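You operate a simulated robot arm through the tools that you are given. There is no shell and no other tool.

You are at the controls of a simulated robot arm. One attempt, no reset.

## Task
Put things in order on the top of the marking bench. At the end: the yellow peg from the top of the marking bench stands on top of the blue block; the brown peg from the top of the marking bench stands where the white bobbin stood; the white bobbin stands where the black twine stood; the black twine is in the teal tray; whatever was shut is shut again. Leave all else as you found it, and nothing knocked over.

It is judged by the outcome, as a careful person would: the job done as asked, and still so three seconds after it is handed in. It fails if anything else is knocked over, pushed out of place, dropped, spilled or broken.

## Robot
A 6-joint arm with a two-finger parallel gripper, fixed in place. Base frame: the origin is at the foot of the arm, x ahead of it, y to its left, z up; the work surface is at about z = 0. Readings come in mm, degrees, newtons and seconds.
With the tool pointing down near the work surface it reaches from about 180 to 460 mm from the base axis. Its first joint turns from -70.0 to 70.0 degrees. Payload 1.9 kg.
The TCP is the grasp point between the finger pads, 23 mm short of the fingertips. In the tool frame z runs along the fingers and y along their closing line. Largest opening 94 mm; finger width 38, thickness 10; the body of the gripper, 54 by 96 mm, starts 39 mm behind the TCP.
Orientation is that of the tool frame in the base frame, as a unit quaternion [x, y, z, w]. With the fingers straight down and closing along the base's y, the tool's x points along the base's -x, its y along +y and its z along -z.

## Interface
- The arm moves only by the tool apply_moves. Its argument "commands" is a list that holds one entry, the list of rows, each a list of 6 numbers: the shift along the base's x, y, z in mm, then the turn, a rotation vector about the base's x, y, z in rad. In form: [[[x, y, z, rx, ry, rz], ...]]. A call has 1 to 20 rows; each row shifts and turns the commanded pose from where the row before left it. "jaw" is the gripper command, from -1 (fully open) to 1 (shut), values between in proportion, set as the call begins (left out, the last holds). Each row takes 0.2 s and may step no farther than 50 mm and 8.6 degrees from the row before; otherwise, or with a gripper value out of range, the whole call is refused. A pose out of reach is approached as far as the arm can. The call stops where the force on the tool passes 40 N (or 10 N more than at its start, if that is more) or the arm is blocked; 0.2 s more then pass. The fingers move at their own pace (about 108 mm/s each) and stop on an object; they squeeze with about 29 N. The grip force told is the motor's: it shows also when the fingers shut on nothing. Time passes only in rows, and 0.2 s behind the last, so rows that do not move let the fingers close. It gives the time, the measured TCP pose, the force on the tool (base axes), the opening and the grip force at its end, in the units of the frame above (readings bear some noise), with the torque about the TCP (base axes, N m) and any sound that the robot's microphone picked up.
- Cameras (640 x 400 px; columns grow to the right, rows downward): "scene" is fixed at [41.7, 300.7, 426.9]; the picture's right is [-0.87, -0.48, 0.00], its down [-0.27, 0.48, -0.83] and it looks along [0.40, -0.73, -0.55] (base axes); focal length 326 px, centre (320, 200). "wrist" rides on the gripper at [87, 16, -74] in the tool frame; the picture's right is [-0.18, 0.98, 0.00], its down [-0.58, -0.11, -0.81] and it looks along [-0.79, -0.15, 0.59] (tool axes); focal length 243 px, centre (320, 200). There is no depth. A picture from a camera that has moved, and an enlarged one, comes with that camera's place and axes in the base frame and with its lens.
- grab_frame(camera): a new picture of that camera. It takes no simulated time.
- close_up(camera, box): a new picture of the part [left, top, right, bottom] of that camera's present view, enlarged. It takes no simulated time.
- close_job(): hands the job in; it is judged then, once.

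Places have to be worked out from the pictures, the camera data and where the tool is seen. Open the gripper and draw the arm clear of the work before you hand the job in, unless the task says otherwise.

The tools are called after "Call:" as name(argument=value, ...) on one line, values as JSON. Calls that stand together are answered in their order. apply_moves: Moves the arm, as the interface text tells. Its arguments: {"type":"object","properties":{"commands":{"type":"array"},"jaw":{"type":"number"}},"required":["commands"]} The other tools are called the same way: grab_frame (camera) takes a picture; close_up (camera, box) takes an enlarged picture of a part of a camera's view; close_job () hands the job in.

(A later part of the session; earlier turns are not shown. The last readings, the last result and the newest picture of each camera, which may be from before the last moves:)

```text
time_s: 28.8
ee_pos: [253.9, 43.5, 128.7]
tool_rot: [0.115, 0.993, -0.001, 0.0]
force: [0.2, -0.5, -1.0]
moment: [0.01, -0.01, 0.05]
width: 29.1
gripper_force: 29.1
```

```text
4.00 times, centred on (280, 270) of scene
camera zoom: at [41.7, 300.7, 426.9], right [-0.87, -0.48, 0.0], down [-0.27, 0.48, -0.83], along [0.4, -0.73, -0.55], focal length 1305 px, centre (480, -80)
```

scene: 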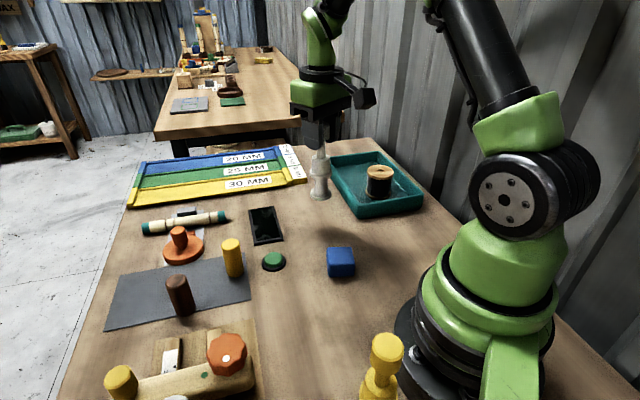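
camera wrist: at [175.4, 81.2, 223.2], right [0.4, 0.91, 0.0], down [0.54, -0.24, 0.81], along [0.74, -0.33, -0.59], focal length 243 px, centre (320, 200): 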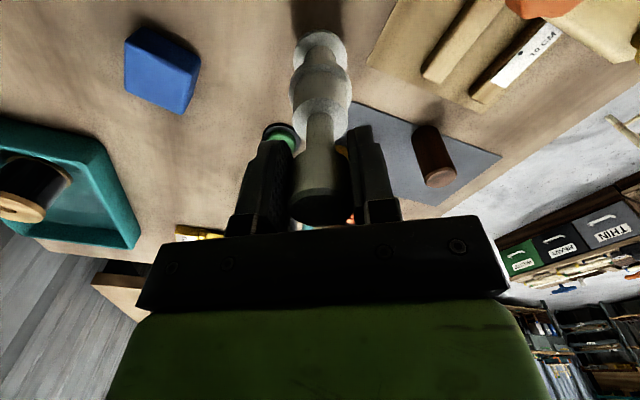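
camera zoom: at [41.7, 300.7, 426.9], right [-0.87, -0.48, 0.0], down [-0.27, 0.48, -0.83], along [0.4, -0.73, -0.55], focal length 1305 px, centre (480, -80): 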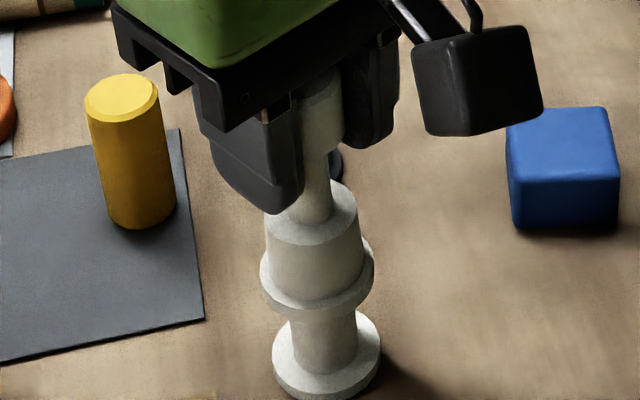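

The base is still about 2 mm short laterally compared with the spool's old pixels; I lift a hair, shift (+1.8, +1), and look again.

Call:
apply_moves(commands=[[[0, 0, 0.8, 0, 0, 0], [1.8, 1.0, 0, 0, 0, 0], [0, 0, 0, 0, 0, 0], [0, 0, 0, 0, 0, 0]]])

Call:
close_up(camera="scene", box=[200, 230, 360, 330])

```text
time_s: 29.8
ee_pos: [257.8, 44.7, 128.7]
tool_rot: [0.115, 0.993, -0.002, 0.0]
force: [-0.2, 0.2, -0.7]
moment: [0.01, 0.01, 0.0]
width: 29.1
gripper_force: 29.1
```

```text
4.00 times, centred on (280, 280) of scene
camera zoom: at [41.7, 300.7, 426.9], right [-0.87, -0.48, 0.0], down [-0.27, 0.48, -0.83], along [0.4, -0.73, -0.55], focal length 1305 px, centre (480, -120)
```

zoom: 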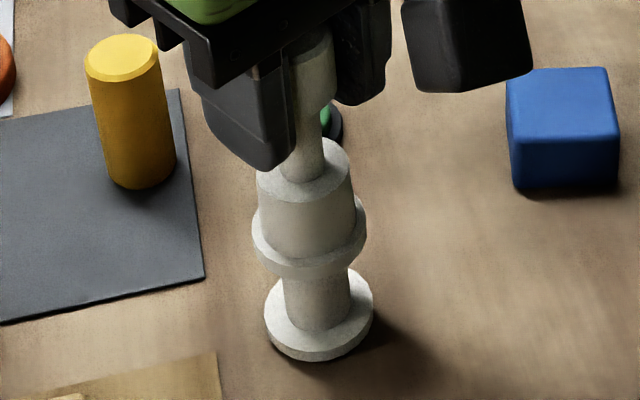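

Base pixels now match the spool's old footprint to within about 1 mm. I touch down and release.

Call:
apply_moves(commands=[[[0, 0, -0.8, 0, 0, 0], [0, 0, 0, 0, 0, 0]]])

```text
time_s: 30.4
ee_pos: [255.2, 44.7, 128.2]
tool_rot: [0.115, 0.993, -0.002, 0.0]
force: [-0.2, 0.0, -1.3]
moment: [0.0, 0.01, -0.01]
width: 29.3
gripper_force: 29.2
```

Call:
apply_moves(commands=[[[0, 0, -0.4, 0, 0, 0], [0, 0, 0, 0, 0, 0]]])

```text
time_s: 31.0
ee_pos: [256.9, 44.8, 129.4]
tool_rot: [0.115, 0.993, -0.001, 0.0]
force: [-0.1, -1.1, -0.9]
moment: [0.0, 0.04, 0.0]
width: 29.2
gripper_force: 29.3
```

Call:
apply_moves(commands=[[[0, 0, -0.5, 0, 0, 0], [0, 0, 0, 0, 0, 0]]])

```text
time_s: 31.6
ee_pos: [256.5, 44.3, 127.8]
tool_rot: [0.115, 0.993, -0.003, 0.001]
force: [0.0, -1.9, 8.1]
moment: [-0.28, -0.02, -0.03]
width: 29.4
gripper_force: 29.0
```

Light contact (8 N) on the bench. I open to about 60 mm to release.

Call:
apply_moves(commands=[[[0, 0, 0, 0, 0, 0], [0, 0, 0, 0, 0, 0]]], jaw=-0.3)

Call:
close_up(camera="scene", box=[200, 200, 360, 330])

Call:
grab_frame(camera="wrist")

```text
time_s: 32.2
ee_pos: [256.7, 45.2, 127.6]
tool_rot: [0.115, 0.993, -0.002, -0.001]
force: [-0.2, 0.7, 1.0]
moment: [-0.02, 0.02, -0.02]
width: 61.2
gripper_force: 0.1
```

```text
3.08 times, centred on (280, 265) of scene
camera zoom: at [41.7, 300.7, 426.9], right [-0.87, -0.48, 0.0], down [-0.27, 0.48, -0.83], along [0.4, -0.73, -0.55], focal length 1004 px, centre (443, 0)
```

zoom: 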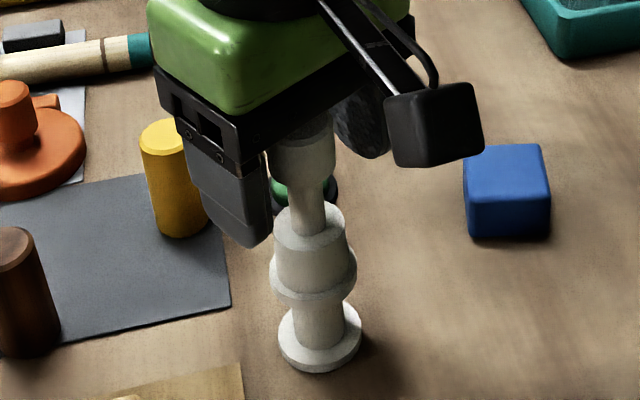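

```text
taken
camera wrist: at [177.0, 80.5, 203.0], right [0.4, 0.91, 0.0], down [0.54, -0.24, 0.81], along [0.74, -0.33, -0.59], focal length 243 px, centre (320, 200)
```

wrist: 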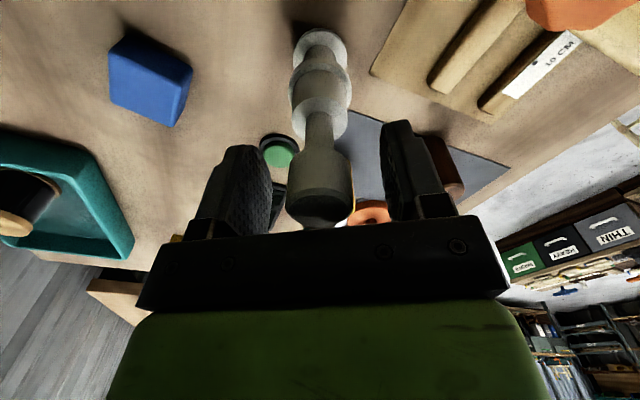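

The bobbin stands on its own at the twine's old place. I rise straight up clear of it, then travel above the brown peg, turning the tool by 17°.

Call:
apply_moves(commands=[[[0, 0, 20, 0, 0, 0], [0, 0, 35, 0, 0, 0], [0, 0, 40, 0, 0, 0], [32.5, 17.75, 0, 0, 0, 0.149], [32.5, 17.75, -15, 0, 0, 0.149], [32.5, 17.75, -15, 0, 0, 0], [32.5, 17.75, -15, 0, 0, 0], [0, 0, 0, 0, 0, 0]]])

Call:
grab_frame(camera="wrist")

Call:
grab_frame(camera="scene")

```text
time_s: 34.0
ee_pos: [390.8, 117.1, 180.0]
tool_rot: [-0.034, 0.999, -0.002, 0.0]
force: [0.4, 0.8, -0.2]
moment: [-0.02, 0.03, -0.02]
width: 61.1
gripper_force: 0.0
```

```text
taken
camera wrist: at [302.4, 127.7, 255.0], right [0.12, 0.99, 0.0], down [0.59, -0.07, 0.81], along [0.8, -0.1, -0.59], focal length 243 px, centre (320, 200)
```

wrist: 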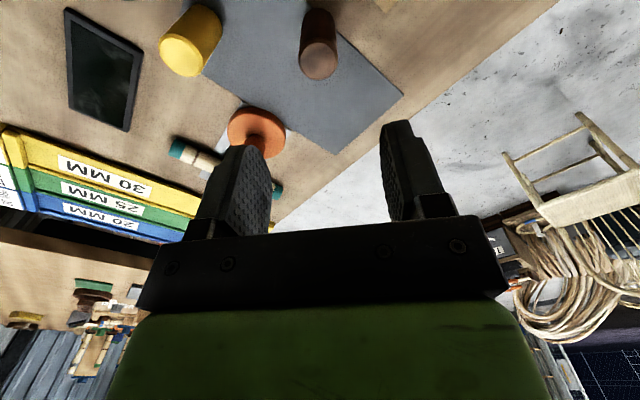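

```text
taken
```

scene: 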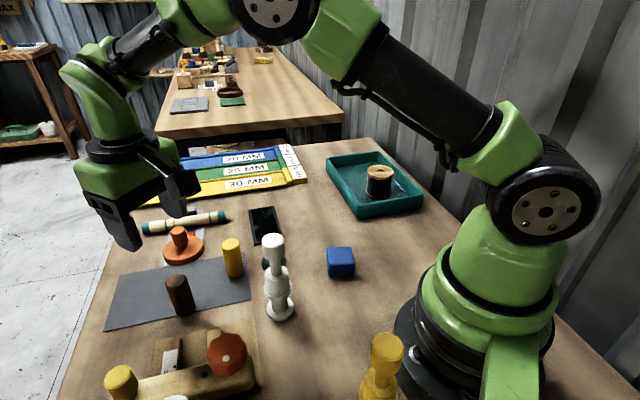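

The bobbin stands well. I zoom on the brown peg to measure its centre.

Call:
close_up(camera="wrist", box=[240, 0, 400, 100])

Call:
close_up(camera="scene", box=[100, 220, 260, 330])

```text
4.00 times, centred on (320, 50) of wrist
camera zoom: at [302.4, 127.7, 255.0], right [0.12, 0.99, 0.0], down [0.59, -0.07, 0.81], along [0.8, -0.1, -0.59], focal length 970 px, centre (320, 800)
```

zoom: 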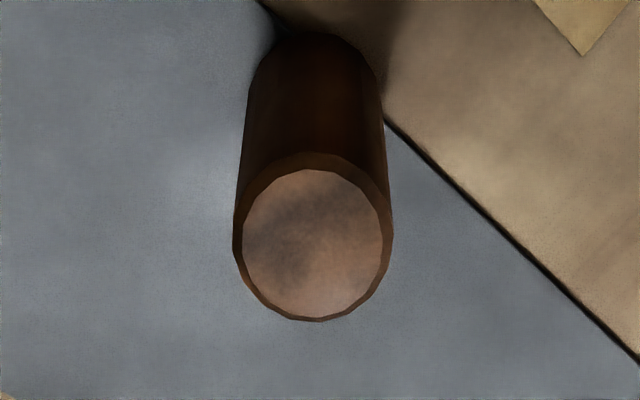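

```text
3.64 times, centred on (180, 275) of scene
camera zoom: at [41.7, 300.7, 426.9], right [-0.87, -0.48, 0.0], down [-0.27, 0.48, -0.83], along [0.4, -0.73, -0.55], focal length 1186 px, centre (829, -73)
```

zoom: 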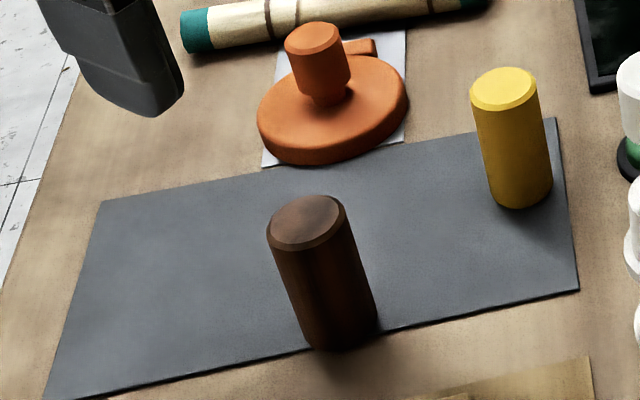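

Brown peg centre is about (385.3, 116.3), so I shift (-5, -1) and lower part-way, then recheck.

Call:
apply_moves(commands=[[[-5, -1, -30, 0, 0, 0], [0, 0, -35, 0, 0, 0], [0, 0, -15, 0, 0, 0], [0, 0, 0, 0, 0, 0]]])

Call:
close_up(camera="wrist", box=[160, 50, 480, 250])

Call:
close_up(camera="scene", box=[100, 180, 300, 330])

```text
time_s: 35.0
ee_pos: [383.3, 115.8, 97.8]
tool_rot: [-0.034, 0.999, -0.002, 0.0]
force: [-0.6, 0.0, -0.9]
moment: [0.01, -0.03, 0.04]
width: 60.8
gripper_force: 0.0
```

```text
2.00 times, centred on (320, 150) of wrist
camera zoom: at [296.6, 125.2, 171.9], right [0.12, 0.99, 0.0], down [0.59, -0.07, 0.81], along [0.8, -0.1, -0.59], focal length 485 px, centre (320, 300)
```

zoom: 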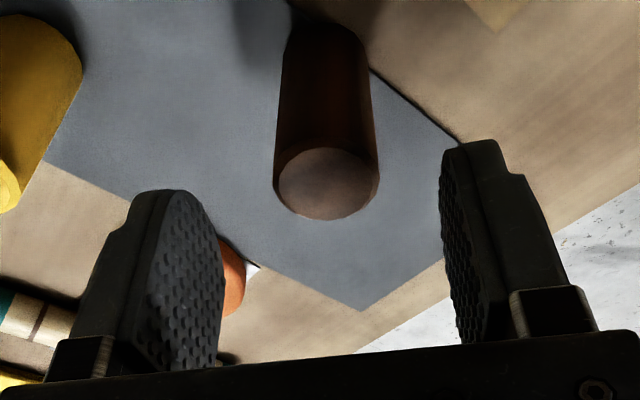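

```text
2.67 times, centred on (200, 255) of scene
camera zoom: at [41.7, 300.7, 426.9], right [-0.87, -0.48, 0.0], down [-0.27, 0.48, -0.83], along [0.4, -0.73, -0.55], focal length 870 px, centre (640, 53)
```

zoom: 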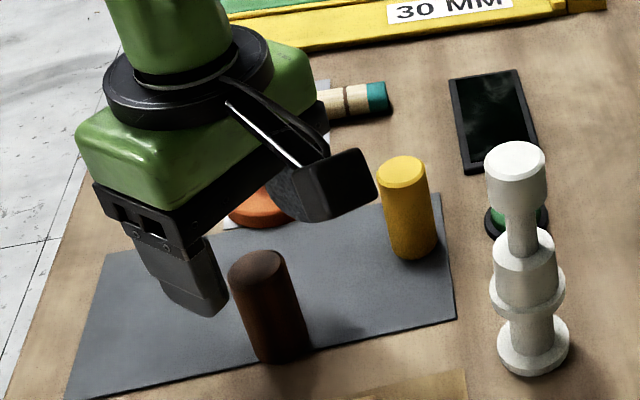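

Peg centre is about +2 mm in y from the tool axis. I shift and lower to z ≈ 48.

Call:
apply_moves(commands=[[[0.6, 1.8, -20, 0, 0, 0], [0, 0, -18, 0, 0, 0], [0, 0, -12, 0, 0, 0], [0, 0, 0, 0, 0, 0]]])

Call:
close_up(camera="wrist", box=[160, 50, 480, 250])

```text
time_s: 36.0
ee_pos: [381.6, 113.9, 46.5]
tool_rot: [-0.034, 0.999, -0.001, 0.0]
force: [0.2, -0.2, 0.2]
moment: [-0.02, -0.02, 0.0]
width: 61.1
gripper_force: 0.0
```

```text
2.00 times, centred on (320, 150) of wrist
camera zoom: at [295.5, 125.1, 121.3], right [0.12, 0.99, 0.0], down [0.59, -0.07, 0.81], along [0.8, -0.1, -0.59], focal length 485 px, centre (320, 300)
```

zoom: 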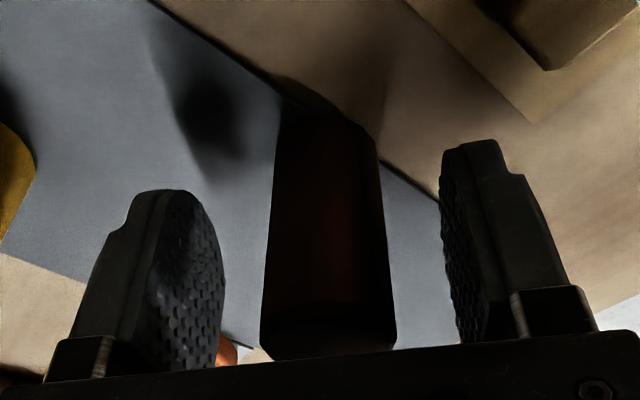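

The peg is about 2 mm off toward +y; I shift (+1.5, +2) and then close.

Call:
apply_moves(commands=[[[1.5, 2, 0, 0, 0, 0], [0, 0, 0, 0, 0, 0]]])

Call:
close_up(camera="wrist", box=[160, 50, 480, 250])

```text
time_s: 36.6
ee_pos: [384.1, 117.6, 46.6]
tool_rot: [-0.034, 0.999, -0.002, 0.0]
force: [0.0, 0.0, -0.7]
moment: [0.01, 0.01, -0.01]
width: 61.2
gripper_force: 0.0
```

```text
2.00 times, centred on (320, 150) of wrist
camera zoom: at [297.2, 128.1, 121.9], right [0.12, 0.99, 0.0], down [0.59, -0.07, 0.81], along [0.8, -0.1, -0.59], focal length 485 px, centre (320, 300)
```

zoom: 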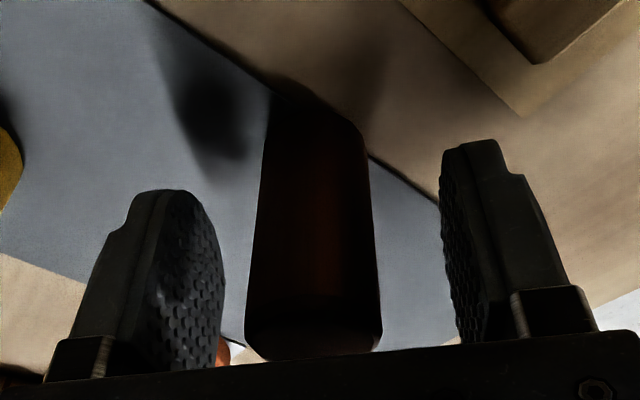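

Centred within about 1.4 mm; I close on the peg.

Call:
apply_moves(commands=[[[0, -0.7, 0, 0, 0, 0], [0, 0, 0, 0, 0, 0], [0, 0, 0, 0, 0, 0]]], jaw=1)

Call:
apply_moves(commands=[[[0, 0, 4, 0, 0, 0], [0, 0, 12, 0, 0, 0], [0, 0, 0, 0, 0, 0]]])

Call:
close_up(camera="wrist", box=[160, 50, 480, 250])

Call:
close_up(camera="scene", box=[100, 180, 300, 330])

```text
time_s: 37.4
ee_pos: [384.4, 116.8, 46.9]
tool_rot: [-0.035, 0.999, -0.002, -0.001]
force: [0.4, 0.2, 0.4]
moment: [-0.01, 0.01, 0.04]
width: 28.4
gripper_force: 29.3
```

```text
time_s: 38.2
ee_pos: [384.0, 116.9, 63.2]
tool_rot: [-0.034, 0.999, -0.002, 0.0]
force: [0.5, -0.4, 0.4]
moment: [0.01, 0.0, 0.0]
width: 28.7
gripper_force: 28.8
```

```text
2.00 times, centred on (320, 150) of wrist
camera zoom: at [296.4, 127.1, 139.0], right [0.12, 0.99, 0.0], down [0.59, -0.07, 0.81], along [0.8, -0.1, -0.59], focal length 485 px, centre (320, 300)
```

zoom: 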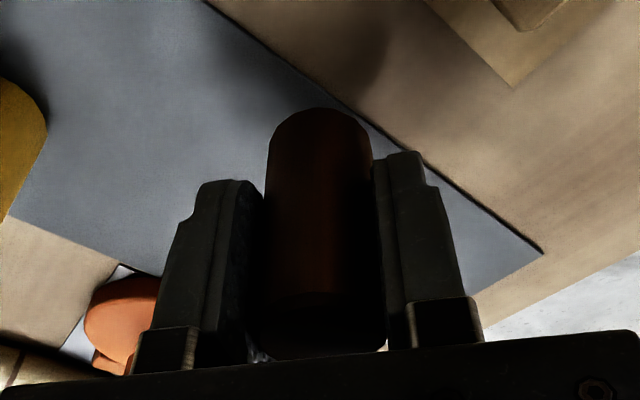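

```text
2.67 times, centred on (200, 255) of scene
camera zoom: at [41.7, 300.7, 426.9], right [-0.87, -0.48, 0.0], down [-0.27, 0.48, -0.83], along [0.4, -0.73, -0.55], focal length 870 px, centre (640, 53)
```

zoom: 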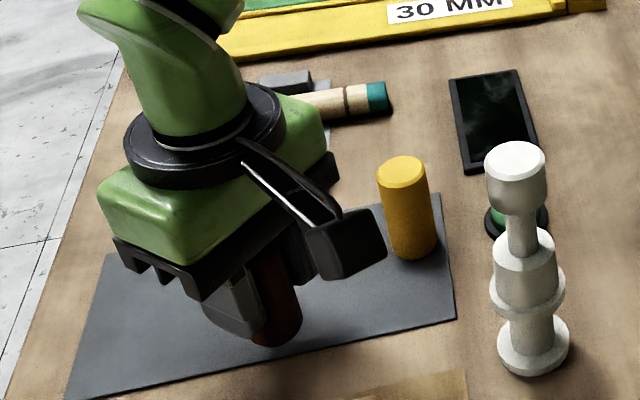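

The brown peg is held at 28.6 mm. I lift it to z ≈ 165 and carry it to above the bobbin's old place (299.5, -166.4), turning back to the same yaw as before.

Call:
apply_moves(commands=[[[0, 0, 35, 0, 0, 0], [0, 0, 35, 0, 0, 0], [0, 0, 30, 0, 0, 0], [-12.1, -40.4, 0, 0, 0, 0], [-12.1, -40.4, 0, 0, 0, 0], [-12.1, -40.4, 0, 0, 0, -0.149], [-12.1, -40.4, 0, 0, 0, -0.149], [-12.1, -40.4, 0, 0, 0, 0], [-12.1, -40.4, 0, 0, 0, 0], [-12.1, -40.5, 0, 0, 0, 0], [0, 0, 0, 0, 0, 0], [0, 0, -40, 0, 0, 0], [0, 0, -35, 0, 0, 0], [0, 0, -20, 0, 0, 0], [0, 0, 0, 0, 0, 0]]])

Call:
grab_frame(camera="wrist")

Call:
close_up(camera="scene", box=[260, 150, 380, 245])

```text
time_s: 41.4
ee_pos: [299.7, -166.1, 71.0]
tool_rot: [0.116, 0.993, -0.001, 0.0]
force: [-0.1, -0.3, -0.8]
moment: [0.03, -0.03, -0.02]
width: 28.7
gripper_force: 29.2
```

```text
taken
camera wrist: at [219.0, -129.5, 145.2], right [0.4, 0.91, 0.0], down [0.54, -0.24, 0.81], along [0.74, -0.33, -0.59], focal length 243 px, centre (320, 200)
```

wrist: 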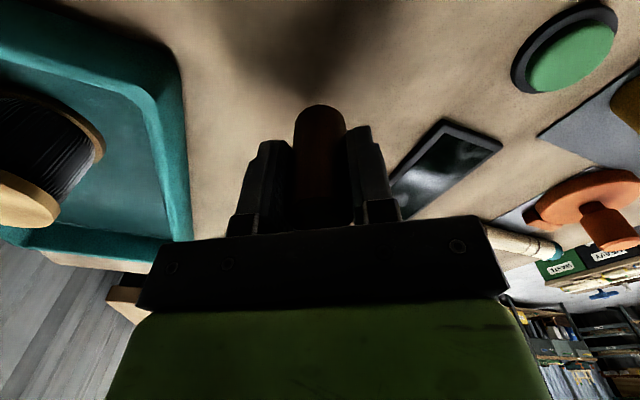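

```text
4.21 times, centred on (320, 198) of scene
camera zoom: at [41.7, 300.7, 426.9], right [-0.87, -0.48, 0.0], down [-0.27, 0.48, -0.83], along [0.4, -0.73, -0.55], focal length 1374 px, centre (320, 210)
```

zoom: 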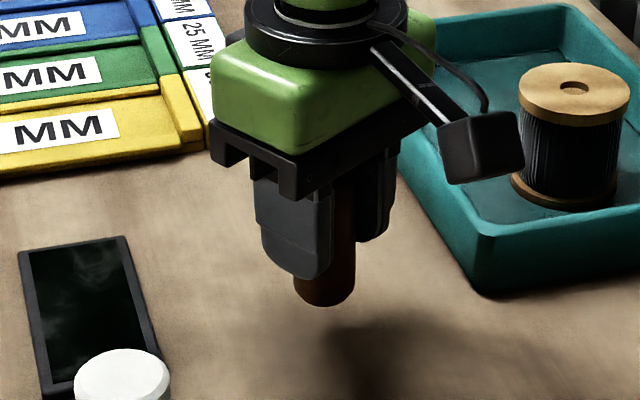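

Scene pixels of the peg match the bobbin's old base position (within ~1 mm). I lower gently toward the bench.

Call:
apply_moves(commands=[[[0, 0, -10, 0, 0, 0], [0, 0, -8, 0, 0, 0], [0, 0, -2, 0, 0, 0], [0, 0, 0, 0, 0, 0]]])

Call:
close_up(camera="scene", box=[260, 150, 380, 245])

```text
time_s: 42.4
ee_pos: [299.8, -166.9, 50.0]
tool_rot: [0.115, 0.993, -0.002, 0.0]
force: [0.6, 0.2, -0.7]
moment: [0.04, 0.01, 0.01]
width: 28.3
gripper_force: 29.3
```

```text
4.21 times, centred on (320, 198) of scene
camera zoom: at [41.7, 300.7, 426.9], right [-0.87, -0.48, 0.0], down [-0.27, 0.48, -0.83], along [0.4, -0.73, -0.55], focal length 1374 px, centre (320, 210)
```

zoom: 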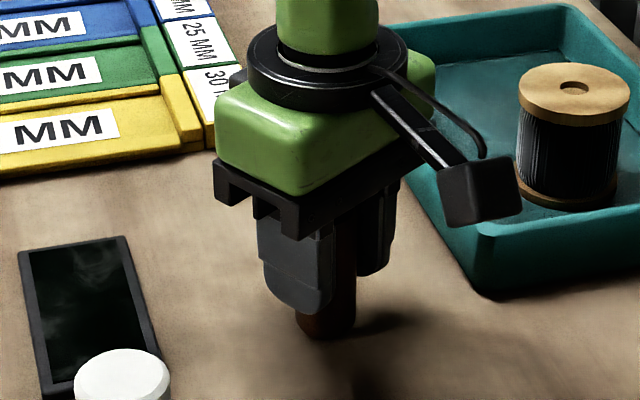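

Call:
apply_moves(commands=[[[0, 0, -1, 0, 0, 0], [0, 0, -1, 0, 0, 0], [0, 0, 0, 0, 0, 0]]])

```text
time_s: 43.2
ee_pos: [299.2, -165.6, 47.1]
tool_rot: [0.114, 0.993, -0.001, 0.0]
force: [1.0, 0.3, -0.2]
moment: [-0.01, -0.03, -0.03]
width: 28.3
gripper_force: 29.9
```

Call:
apply_moves(commands=[[[0, 0, -0.7, 0, 0, 0], [0, 0, 0, 0, 0, 0]]])

```text
time_s: 43.8
ee_pos: [299.4, -166.7, 46.8]
tool_rot: [0.116, 0.993, -0.002, 0.001]
force: [-6.0, 2.8, 19.0]
moment: [0.17, 0.21, -0.01]
width: 28.5
gripper_force: 29.0
```

Touchdown (19 N). I ease up 0.4 mm and open to about 60 mm.

Call:
apply_moves(commands=[[[0, 0, 0.4, 0, 0, 0], [0, 0, 0, 0, 0, 0]]])

Call:
apply_moves(commands=[[[0, 0, 0, 0, 0, 0], [0, 0, 0, 0, 0, 0]]], jaw=-0.3)

Call:
close_up(camera="wrist", box=[160, 50, 480, 250])

Call:
close_up(camera="scene", box=[260, 150, 380, 245])

```text
time_s: 44.4
ee_pos: [299.5, -166.4, 46.8]
tool_rot: [0.116, 0.993, -0.002, 0.002]
force: [2.0, -4.2, 7.6]
moment: [-0.13, -0.1, -0.01]
width: 28.2
gripper_force: 28.7
```

```text
time_s: 45.0
ee_pos: [299.0, -165.6, 47.7]
tool_rot: [0.115, 0.993, -0.002, -0.001]
force: [-0.3, -0.1, -0.7]
moment: [0.02, -0.01, 0.01]
width: 61.2
gripper_force: 0.0
```

```text
2.00 times, centred on (320, 150) of wrist
camera zoom: at [218.7, -129.8, 121.8], right [0.4, 0.91, 0.0], down [0.54, -0.24, 0.81], along [0.74, -0.33, -0.59], focal length 485 px, centre (320, 300)
```

zoom: 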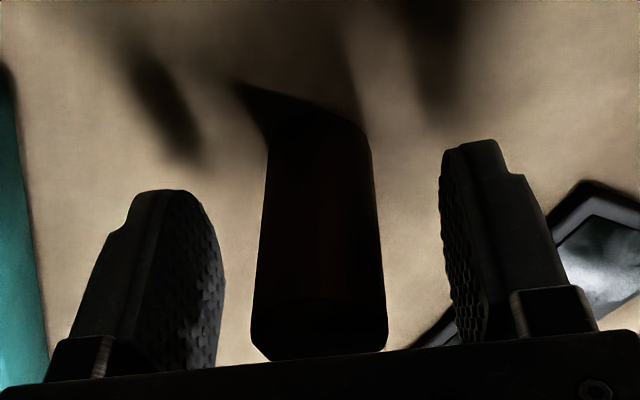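

```text
4.21 times, centred on (320, 198) of scene
camera zoom: at [41.7, 300.7, 426.9], right [-0.87, -0.48, 0.0], down [-0.27, 0.48, -0.83], along [0.4, -0.73, -0.55], focal length 1374 px, centre (320, 210)
```

zoom: 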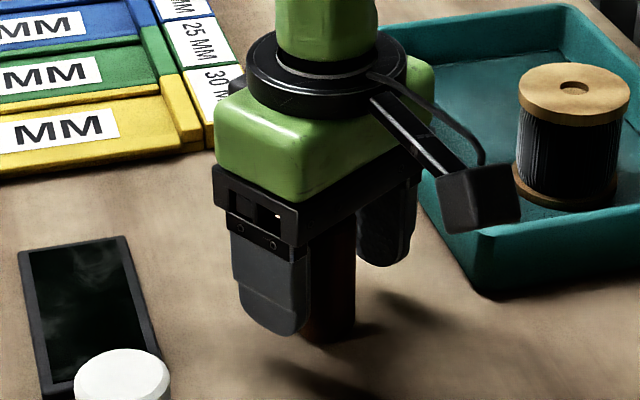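

The brown peg stands at the bobbin's old place. I rise clear and go to view the blue block from above, turning to about +45° yaw, which later keeps the wrist camera away from the standing bobbin.

Call:
apply_moves(commands=[[[0, 0, 20, 0, 0, 0], [0, 0, 40, 0, 0, 0], [0, 0, 40, 0, 0, 0], [0, 0, 20, 0, 0, 0], [-12.3, 11.7, 0, 0, 0, 0.145], [-12.3, 11.7, 0, 0, 0, 0.145], [-12.3, 11.7, 0, 0, 0, 0.145], [-12.3, 11.7, 0, 0, 0, 0.145], [-12.3, 11.7, 0, 0, 0, 0.145], [-12.3, 11.7, 0, 0, 0, 0.145], [-12.3, 11.7, 0, 0, 0, 0.145], [0, 0, 0, 0, 0, 0], [0, 0, 0, 0, 0, 0]]])

Call:
grab_frame(camera="wrist")

Call:
grab_frame(camera="scene")

```text
time_s: 47.8
ee_pos: [212.8, -84.2, 167.6]
tool_rot: [-0.383, 0.924, -0.002, 0.001]
force: [0.6, 0.0, 0.2]
moment: [-0.02, 0.0, 0.03]
width: 61.1
gripper_force: 0.0
```

```text
taken
camera wrist: at [139.8, -133.4, 242.3], right [-0.56, 0.83, 0.0], down [0.49, 0.34, 0.81], along [0.67, 0.45, -0.59], focal length 243 px, centre (320, 200)
```

wrist: 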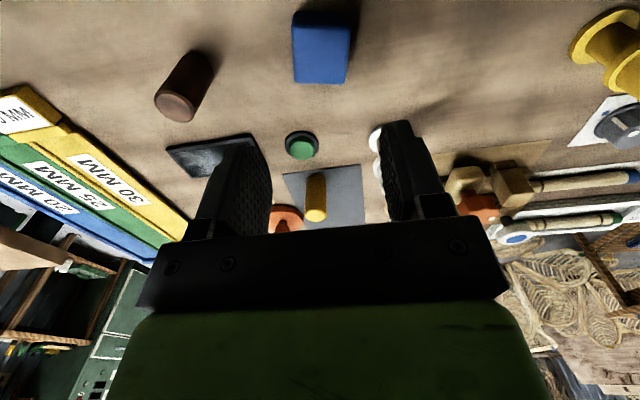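

```text
taken
```

scene: 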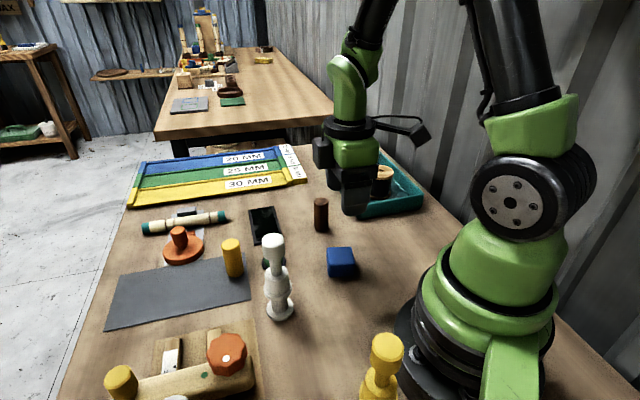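

Everything stands as intended. I zoom on the blue block's top face in the wrist and scene views.

Call:
close_up(camera="wrist", box=[240, 0, 400, 100])

Call:
close_up(camera="scene", box=[300, 225, 380, 295])

```text
4.00 times, centred on (320, 50) of wrist
camera zoom: at [139.8, -133.4, 242.3], right [-0.56, 0.83, 0.0], down [0.49, 0.34, 0.81], along [0.67, 0.45, -0.59], focal length 970 px, centre (320, 800)
```

zoom: 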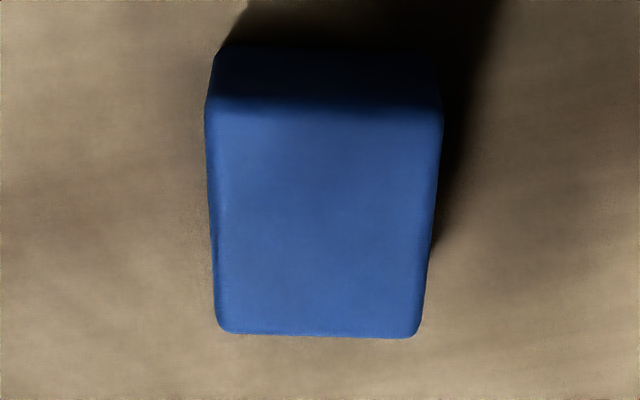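

```text
5.71 times, centred on (340, 260) of scene
camera zoom: at [41.7, 300.7, 426.9], right [-0.87, -0.48, 0.0], down [-0.27, 0.48, -0.83], along [0.4, -0.73, -0.55], focal length 1864 px, centre (206, -143)
```

zoom: 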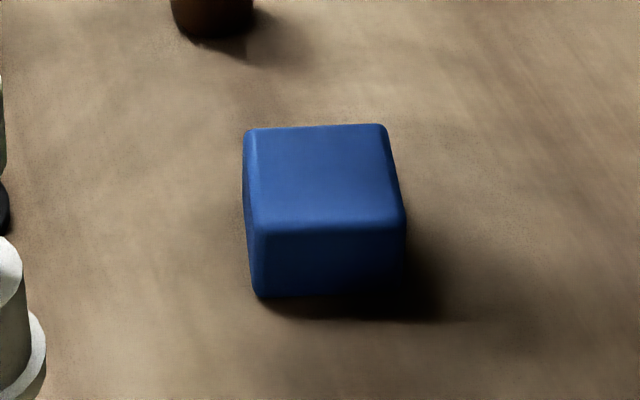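

Block's top centre is about (213.4, -82.3), roughly 41 mm wide and 33–35 mm tall. Next I travel to above the yellow peg, keeping this yaw.

Call:
apply_moves(commands=[[[32.6, 19.6, 0, 0, 0, 0], [32.6, 19.6, 0, 0, 0, 0], [32.6, 19.6, 0, 0, 0, 0], [32.6, 19.6, 0, 0, 0, 0], [32.6, 19.6, 0, 0, 0, 0], [0, 0, 0, 0, 0, 0], [0, 0, 0, 0, 0, 0]]])

Call:
grab_frame(camera="wrist")

Call:
close_up(camera="wrist", box=[240, 0, 400, 100])

Call:
grab_frame(camera="scene")

```text
time_s: 49.4
ee_pos: [382.2, 13.7, 168.6]
tool_rot: [-0.382, 0.924, 0.0, 0.0]
force: [0.9, 0.8, 1.1]
moment: [-0.01, -0.04, -0.05]
width: 60.6
gripper_force: 0.1
```

```text
taken
camera wrist: at [309.3, -35.8, 242.4], right [-0.56, 0.83, 0.0], down [0.49, 0.33, 0.81], along [0.67, 0.45, -0.59], focal length 243 px, centre (320, 200)
```

wrist: 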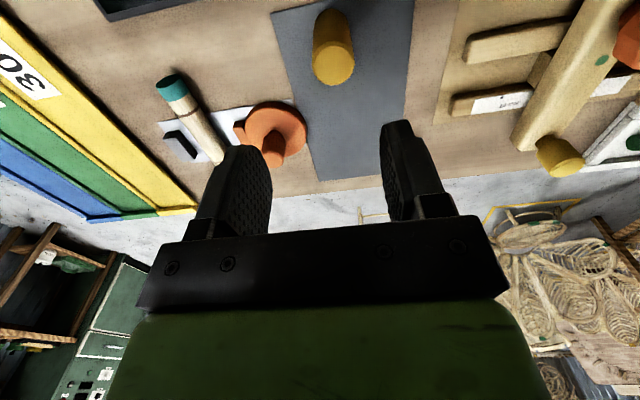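

```text
4.00 times, centred on (320, 50) of wrist
camera zoom: at [309.3, -35.8, 242.4], right [-0.56, 0.83, 0.0], down [0.49, 0.33, 0.81], along [0.67, 0.45, -0.59], focal length 970 px, centre (320, 800)
```

zoom: 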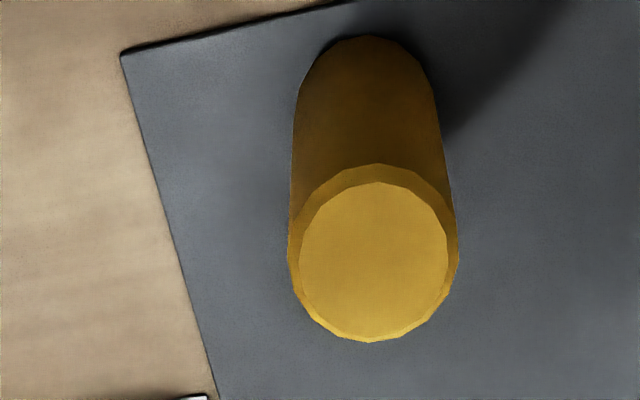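

```text
taken
```

scene: 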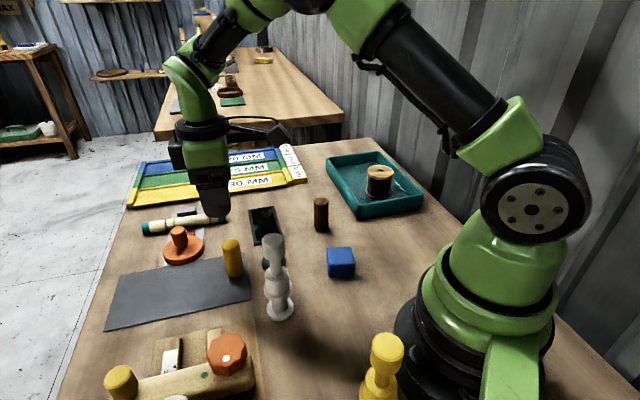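

Yellow peg centre measures about (371.5, 18.5); the TCP reads (382, 14). I shift (-9.5, +4) and lower part-way for a recheck.

Call:
apply_moves(commands=[[[-9.5, 4, -20, 0, 0, 0], [0, 0, -35, 0, 0, 0], [0, 0, 0, 0, 0, 0], [0, 0, 0, 0, 0, 0]]])

Call:
close_up(camera="wrist", box=[160, 50, 480, 250])

Call:
close_up(camera="scene", box=[130, 160, 330, 300])

```text
time_s: 50.4
ee_pos: [367.1, 19.1, 110.4]
tool_rot: [-0.382, 0.924, -0.001, 0.001]
force: [0.3, -0.4, 0.6]
moment: [0.03, -0.03, -0.02]
width: 61.0
gripper_force: 0.0
```

```text
2.00 times, centred on (320, 150) of wrist
camera zoom: at [295.9, -30.5, 185.8], right [-0.56, 0.83, 0.0], down [0.49, 0.33, 0.81], along [0.67, 0.45, -0.59], focal length 485 px, centre (320, 300)
```

zoom: 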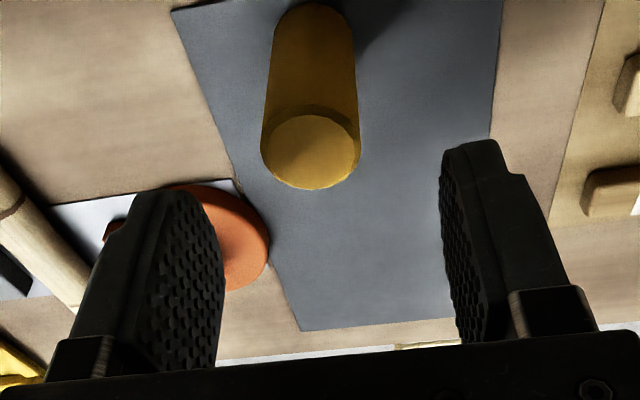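

```text
2.86 times, centred on (230, 230) of scene
camera zoom: at [41.7, 300.7, 426.9], right [-0.87, -0.48, 0.0], down [-0.27, 0.48, -0.83], along [0.4, -0.73, -0.55], focal length 932 px, centre (577, 114)
```

zoom: 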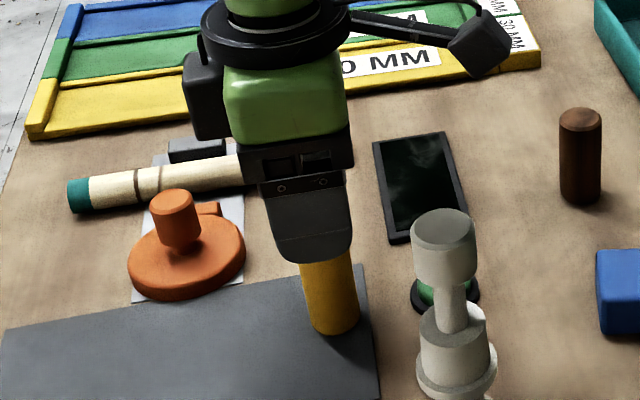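

Peg is about (+2.5, -1) mm from the tool axis. I shift and lower to z ≈ 72, then recheck since the arm drifts a little as it lowers.

Call:
apply_moves(commands=[[[2.5, -1, -10, 0, 0, 0], [1, 0, -15, 0, 0, 0], [0.5, 0, -13, 0, 0, 0], [0, 0, 0, 0, 0, 0], [0, 0, 0, 0, 0, 0]]])

Call:
close_up(camera="wrist", box=[160, 50, 480, 250])

```text
time_s: 51.6
ee_pos: [371.2, 16.3, 74.6]
tool_rot: [-0.383, 0.924, -0.001, 0.001]
force: [-0.3, 0.3, -0.5]
moment: [0.01, 0.02, -0.04]
width: 61.0
gripper_force: 0.0
```

```text
2.00 times, centred on (320, 150) of wrist
camera zoom: at [298.7, -32.5, 150.2], right [-0.56, 0.83, 0.0], down [0.49, 0.33, 0.81], along [0.67, 0.45, -0.59], focal length 485 px, centre (320, 300)
```

zoom: 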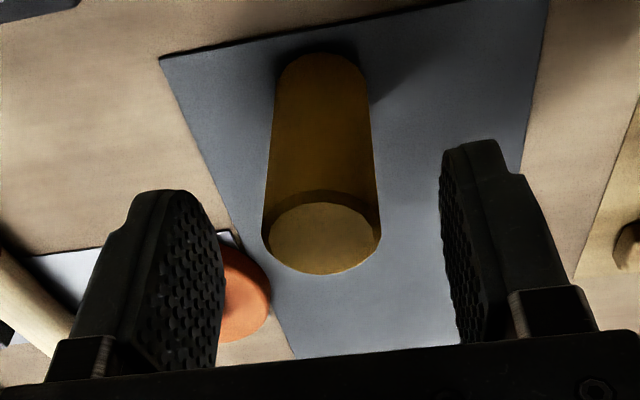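

Well centred now. I lower to z ≈ 45 and check once more.

Call:
apply_moves(commands=[[[0.5, 0.5, -12, 0, 0, 0], [0, 0, -10, 0, 0, 0], [0, 0, -7, 0, 0, 0], [0, 0, 0, 0, 0, 0]]])

Call:
close_up(camera="wrist", box=[160, 50, 480, 250])

Call:
close_up(camera="scene", box=[130, 160, 330, 300])

```text
time_s: 52.6
ee_pos: [370.1, 17.8, 45.4]
tool_rot: [-0.382, 0.924, -0.001, 0.002]
force: [0.3, 0.2, 0.2]
moment: [-0.02, -0.02, 0.03]
width: 61.1
gripper_force: 0.0
```

```text
2.00 times, centred on (320, 150) of wrist
camera zoom: at [298.5, -31.6, 120.5], right [-0.56, 0.83, 0.0], down [0.49, 0.33, 0.81], along [0.67, 0.45, -0.59], focal length 485 px, centre (320, 300)
```

zoom: 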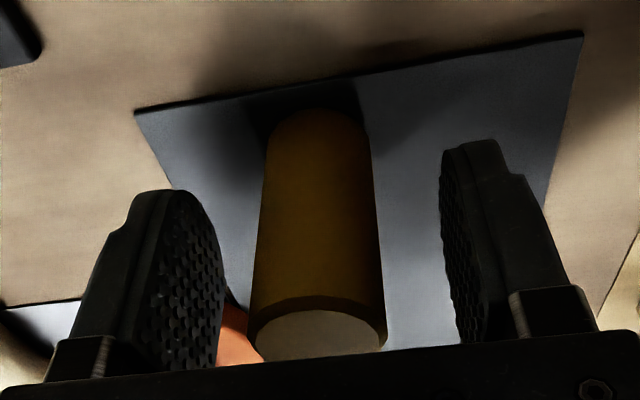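

```text
2.86 times, centred on (230, 230) of scene
camera zoom: at [41.7, 300.7, 426.9], right [-0.87, -0.48, 0.0], down [-0.27, 0.48, -0.83], along [0.4, -0.73, -0.55], focal length 932 px, centre (577, 114)
```

zoom: 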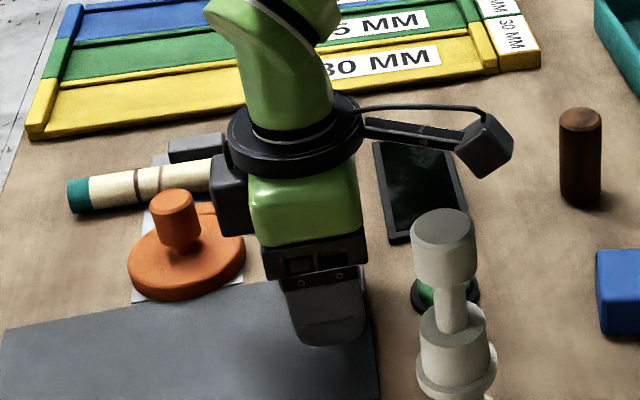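

Centred within 1 mm. I close and lift slightly.

Call:
apply_moves(commands=[[[0, 0, 0, 0, 0, 0], [0, 0, 0, 0, 0, 0], [0, 0, 0, 0, 0, 0]]], jaw=1)

Call:
apply_moves(commands=[[[0, 0, 4, 0, 0, 0], [0, 0, 12, 0, 0, 0], [0, 0, 20, 0, 0, 0], [0, 0, 0, 0, 0, 0]]])

Call:
close_up(camera="scene", box=[130, 160, 330, 300])

Call:
close_up(camera="wrist", box=[160, 50, 480, 250])

```text
time_s: 53.4
ee_pos: [371.0, 18.8, 45.8]
tool_rot: [-0.382, 0.924, -0.002, 0.001]
force: [0.6, 0.7, 1.4]
moment: [-0.04, 0.0, 0.0]
width: 28.4
gripper_force: 29.2
```

```text
time_s: 54.4
ee_pos: [368.3, 18.8, 79.6]
tool_rot: [-0.383, 0.924, -0.001, 0.0]
force: [0.5, 0.0, -0.3]
moment: [0.0, 0.03, 0.0]
width: 28.2
gripper_force: 29.2
```

```text
2.86 times, centred on (230, 230) of scene
camera zoom: at [41.7, 300.7, 426.9], right [-0.87, -0.48, 0.0], down [-0.27, 0.48, -0.83], along [0.4, -0.73, -0.55], focal length 932 px, centre (577, 114)
```

zoom: 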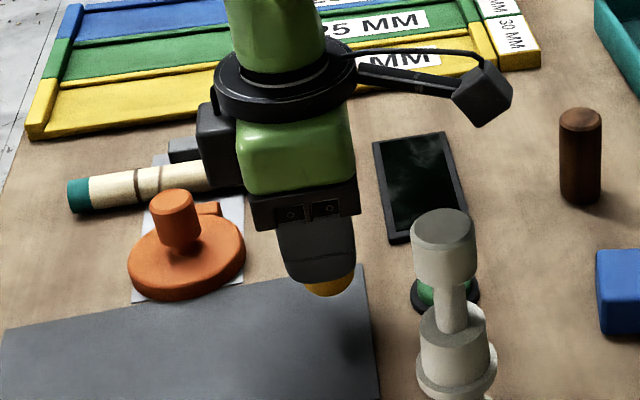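

```text
2.00 times, centred on (320, 150) of wrist
camera zoom: at [297.1, -31.2, 155.0], right [-0.56, 0.83, 0.0], down [0.49, 0.34, 0.81], along [0.67, 0.45, -0.59], focal length 485 px, centre (320, 300)
```

zoom: 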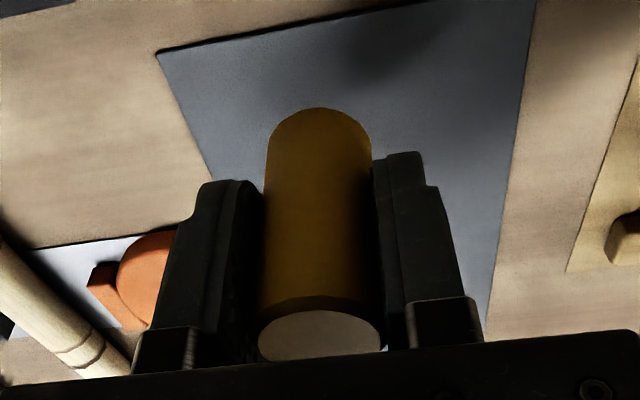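

Yellow peg is held. I lift and carry it to above the blue block, staying well over the neighbours.

Call:
apply_moves(commands=[[[0, 0, 28, 0, 0, 0], [0, 0, 28, 0, 0, 0], [0, 0, 28, 0, 0, 0], [-31.5, -20, 0, 0, 0, 0], [-31.5, -20, 0, 0, 0, 0], [-31.5, -20, 0, 0, 0, 0], [-31.5, -20, 0, 0, 0, 0], [-31.4, -20.1, 0, 0, 0, 0], [0, 0, 0, 0, 0, 0], [0, 0, -30, 0, 0, 0], [0, 0, -25, 0, 0, 0], [0, 0, 0, 0, 0, 0], [0, 0, 0, 0, 0, 0]]])

Call:
grab_frame(camera="wrist")

Call:
close_up(camera="wrist", box=[240, 0, 400, 100])

Call:
close_up(camera="scene", box=[280, 185, 400, 295])

```text
time_s: 57.2
ee_pos: [214.2, -80.9, 109.5]
tool_rot: [-0.382, 0.924, -0.002, 0.0]
force: [-0.9, 0.4, 0.1]
moment: [0.0, -0.02, 0.02]
width: 28.5
gripper_force: 29.2
```

```text
taken
camera wrist: at [142.0, -131.9, 185.1], right [-0.56, 0.83, 0.0], down [0.49, 0.33, 0.81], along [0.67, 0.45, -0.59], focal length 243 px, centre (320, 200)
```

wrist: 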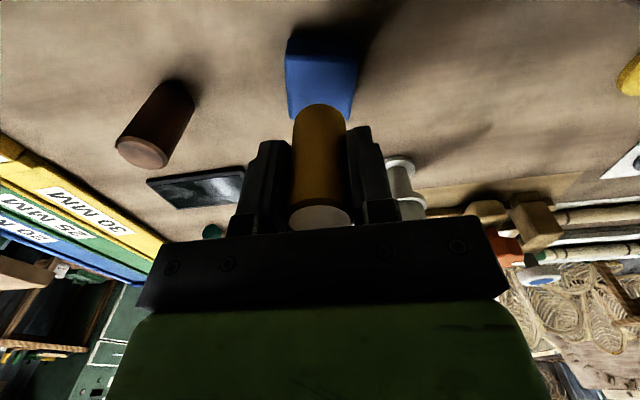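

```text
4.00 times, centred on (320, 50) of wrist
camera zoom: at [142.0, -131.9, 185.1], right [-0.56, 0.83, 0.0], down [0.49, 0.33, 0.81], along [0.67, 0.45, -0.59], focal length 970 px, centre (320, 800)
```

zoom: 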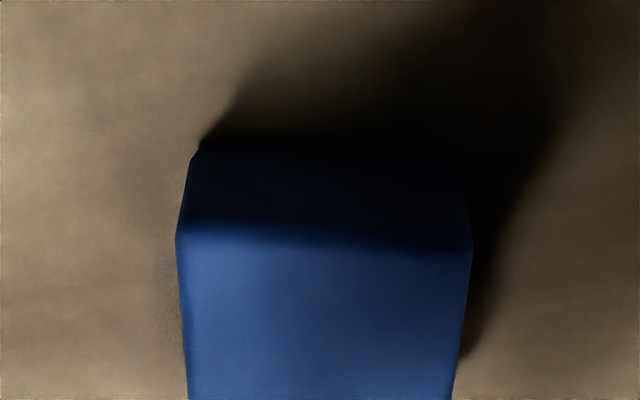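

```text
3.64 times, centred on (340, 240) of scene
camera zoom: at [41.7, 300.7, 426.9], right [-0.87, -0.48, 0.0], down [-0.27, 0.48, -0.83], along [0.4, -0.73, -0.55], focal length 1186 px, centre (247, 54)
```

zoom: 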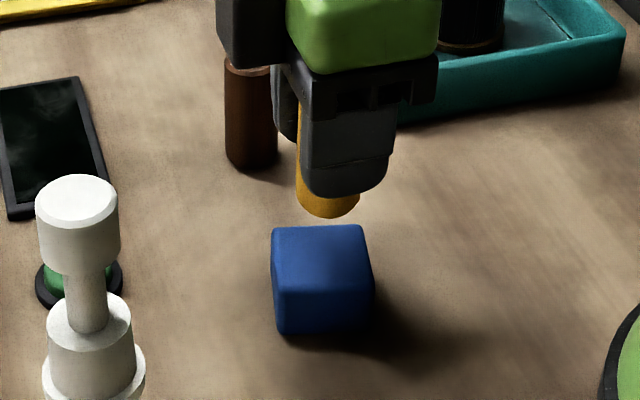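

Peg is aligned over the block within about 1.5 mm. I lower toward the block's top (expected contact near z ≈ 80).

Call:
apply_moves(commands=[[[0, 0, -10, 0, 0, 0], [0, 0, -10, 0, 0, 0], [0, 0, -4, 0, 0, 0], [0, 0, 0, 0, 0, 0]]])

Call:
close_up(camera="scene", box=[280, 185, 400, 295])

Call:
close_up(camera="wrist", box=[240, 30, 400, 130])

```text
time_s: 58.2
ee_pos: [214.9, -81.7, 85.5]
tool_rot: [-0.381, 0.924, -0.002, 0.001]
force: [0.3, 0.1, -0.1]
moment: [0.0, 0.02, 0.02]
width: 28.4
gripper_force: 28.9
```

```text
3.64 times, centred on (340, 240) of scene
camera zoom: at [41.7, 300.7, 426.9], right [-0.87, -0.48, 0.0], down [-0.27, 0.48, -0.83], along [0.4, -0.73, -0.55], focal length 1186 px, centre (247, 54)
```

zoom: 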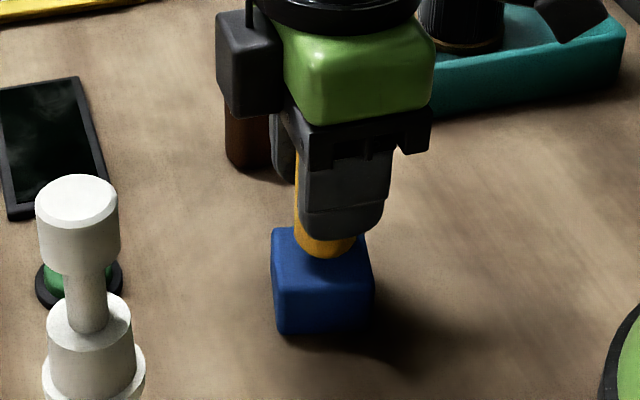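

```text
4.00 times, centred on (320, 80) of wrist
camera zoom: at [142.2, -131.6, 160.5], right [-0.56, 0.83, 0.0], down [0.49, 0.33, 0.81], along [0.67, 0.45, -0.59], focal length 970 px, centre (320, 680)
```

zoom: 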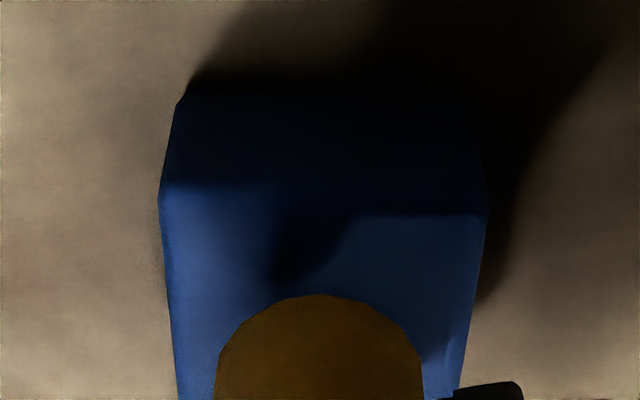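

Bottom of the peg is about 6–8 mm above the block. I take tighter close-ups to confirm it is centred before touching down.

Call:
close_up(camera="scene", box=[310, 225, 370, 275])

Call:
close_up(camera="wrist", box=[270, 50, 370, 130])

Call:
apply_moves(commands=[[[0, 0, -2, 0, 0, 0], [0, 0, 0, 0, 0, 0], [0, 0, 0, 0, 0, 0]]])

```text
8.00 times, centred on (340, 250) of scene
camera zoom: at [41.7, 300.7, 426.9], right [-0.87, -0.48, 0.0], down [-0.27, 0.48, -0.83], along [0.4, -0.73, -0.55], focal length 2610 px, centre (160, -200)
```

zoom: 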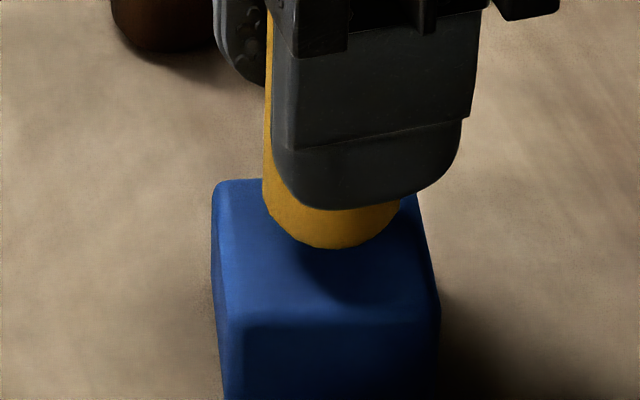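

```text
5.00 times, centred on (320, 90) of wrist
camera zoom: at [142.2, -131.6, 160.5], right [-0.56, 0.83, 0.0], down [0.49, 0.33, 0.81], along [0.67, 0.45, -0.59], focal length 1213 px, centre (320, 750)
```

zoom: 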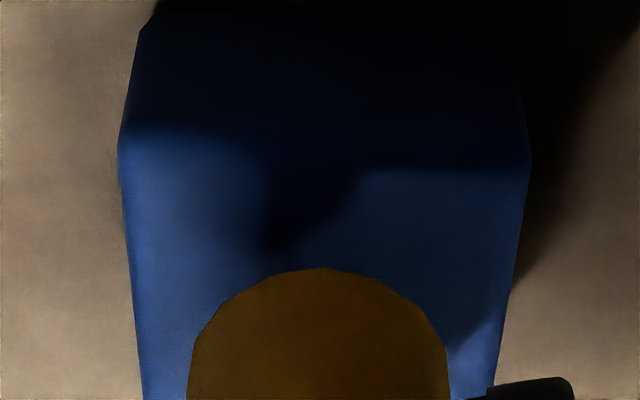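

```text
time_s: 59.0
ee_pos: [215.6, -81.9, 84.5]
tool_rot: [-0.382, 0.924, -0.001, 0.001]
force: [0.1, 0.3, -0.2]
moment: [-0.03, -0.03, -0.06]
width: 27.9
gripper_force: 29.0
```

Both lateral measurements (independent of height) put the peg within 1 mm of the block's centre. I keep lowering in small steps until contact.

Call:
apply_moves(commands=[[[0, 0, -2, 0, 0, 0], [0, 0, -2, 0, 0, 0], [0, 0, 0, 0, 0, 0]]])

Call:
close_up(camera="scene", box=[310, 225, 370, 275])

```text
time_s: 59.8
ee_pos: [215.0, -82.7, 80.7]
tool_rot: [-0.382, 0.924, -0.001, 0.001]
force: [-0.2, 1.1, -0.6]
moment: [0.01, 0.0, 0.02]
width: 28.3
gripper_force: 28.5
```

```text
8.00 times, centred on (340, 250) of scene
camera zoom: at [41.7, 300.7, 426.9], right [-0.87, -0.48, 0.0], down [-0.27, 0.48, -0.83], along [0.4, -0.73, -0.55], focal length 2610 px, centre (160, -200)
```

zoom: 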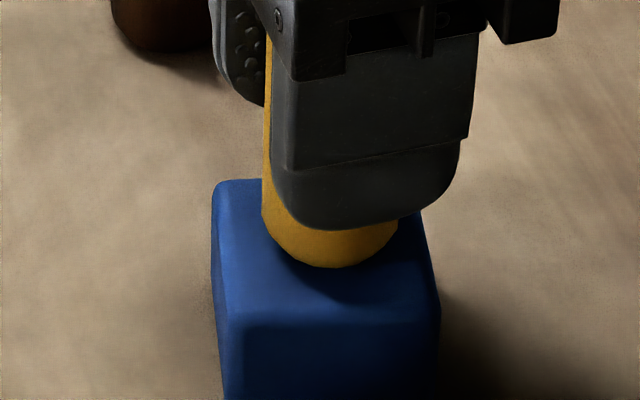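

Call:
apply_moves(commands=[[[0, 0, -1.5, 0, 0, 0], [0, 0, -1, 0, 0, 0], [0, 0, 0, 0, 0, 0]]])

Call:
close_up(camera="scene", box=[310, 225, 370, 275])

```text
time_s: 60.6
ee_pos: [214.0, -81.9, 77.2]
tool_rot: [-0.382, 0.924, -0.002, 0.001]
force: [0.7, -0.1, 2.2]
moment: [0.02, 0.02, 0.02]
width: 28.3
gripper_force: 29.3
```

```text
8.00 times, centred on (340, 250) of scene
camera zoom: at [41.7, 300.7, 426.9], right [-0.87, -0.48, 0.0], down [-0.27, 0.48, -0.83], along [0.4, -0.73, -0.55], focal length 2610 px, centre (160, -200)
```

zoom: 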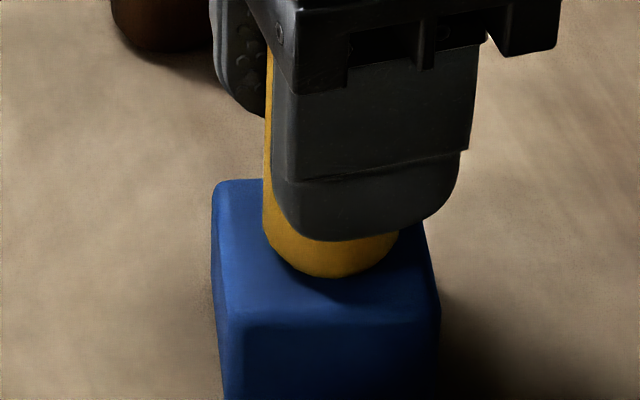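

Call:
apply_moves(commands=[[[0, 0, -0.5, 0, 0, 0], [0, 0, 0, 0, 0, 0]]])

```text
time_s: 61.2
ee_pos: [214.4, -81.4, 77.7]
tool_rot: [-0.382, 0.924, -0.002, 0.001]
force: [-4.0, 2.2, 20.9]
moment: [0.04, 0.19, 0.0]
width: 28.3
gripper_force: 29.2
```

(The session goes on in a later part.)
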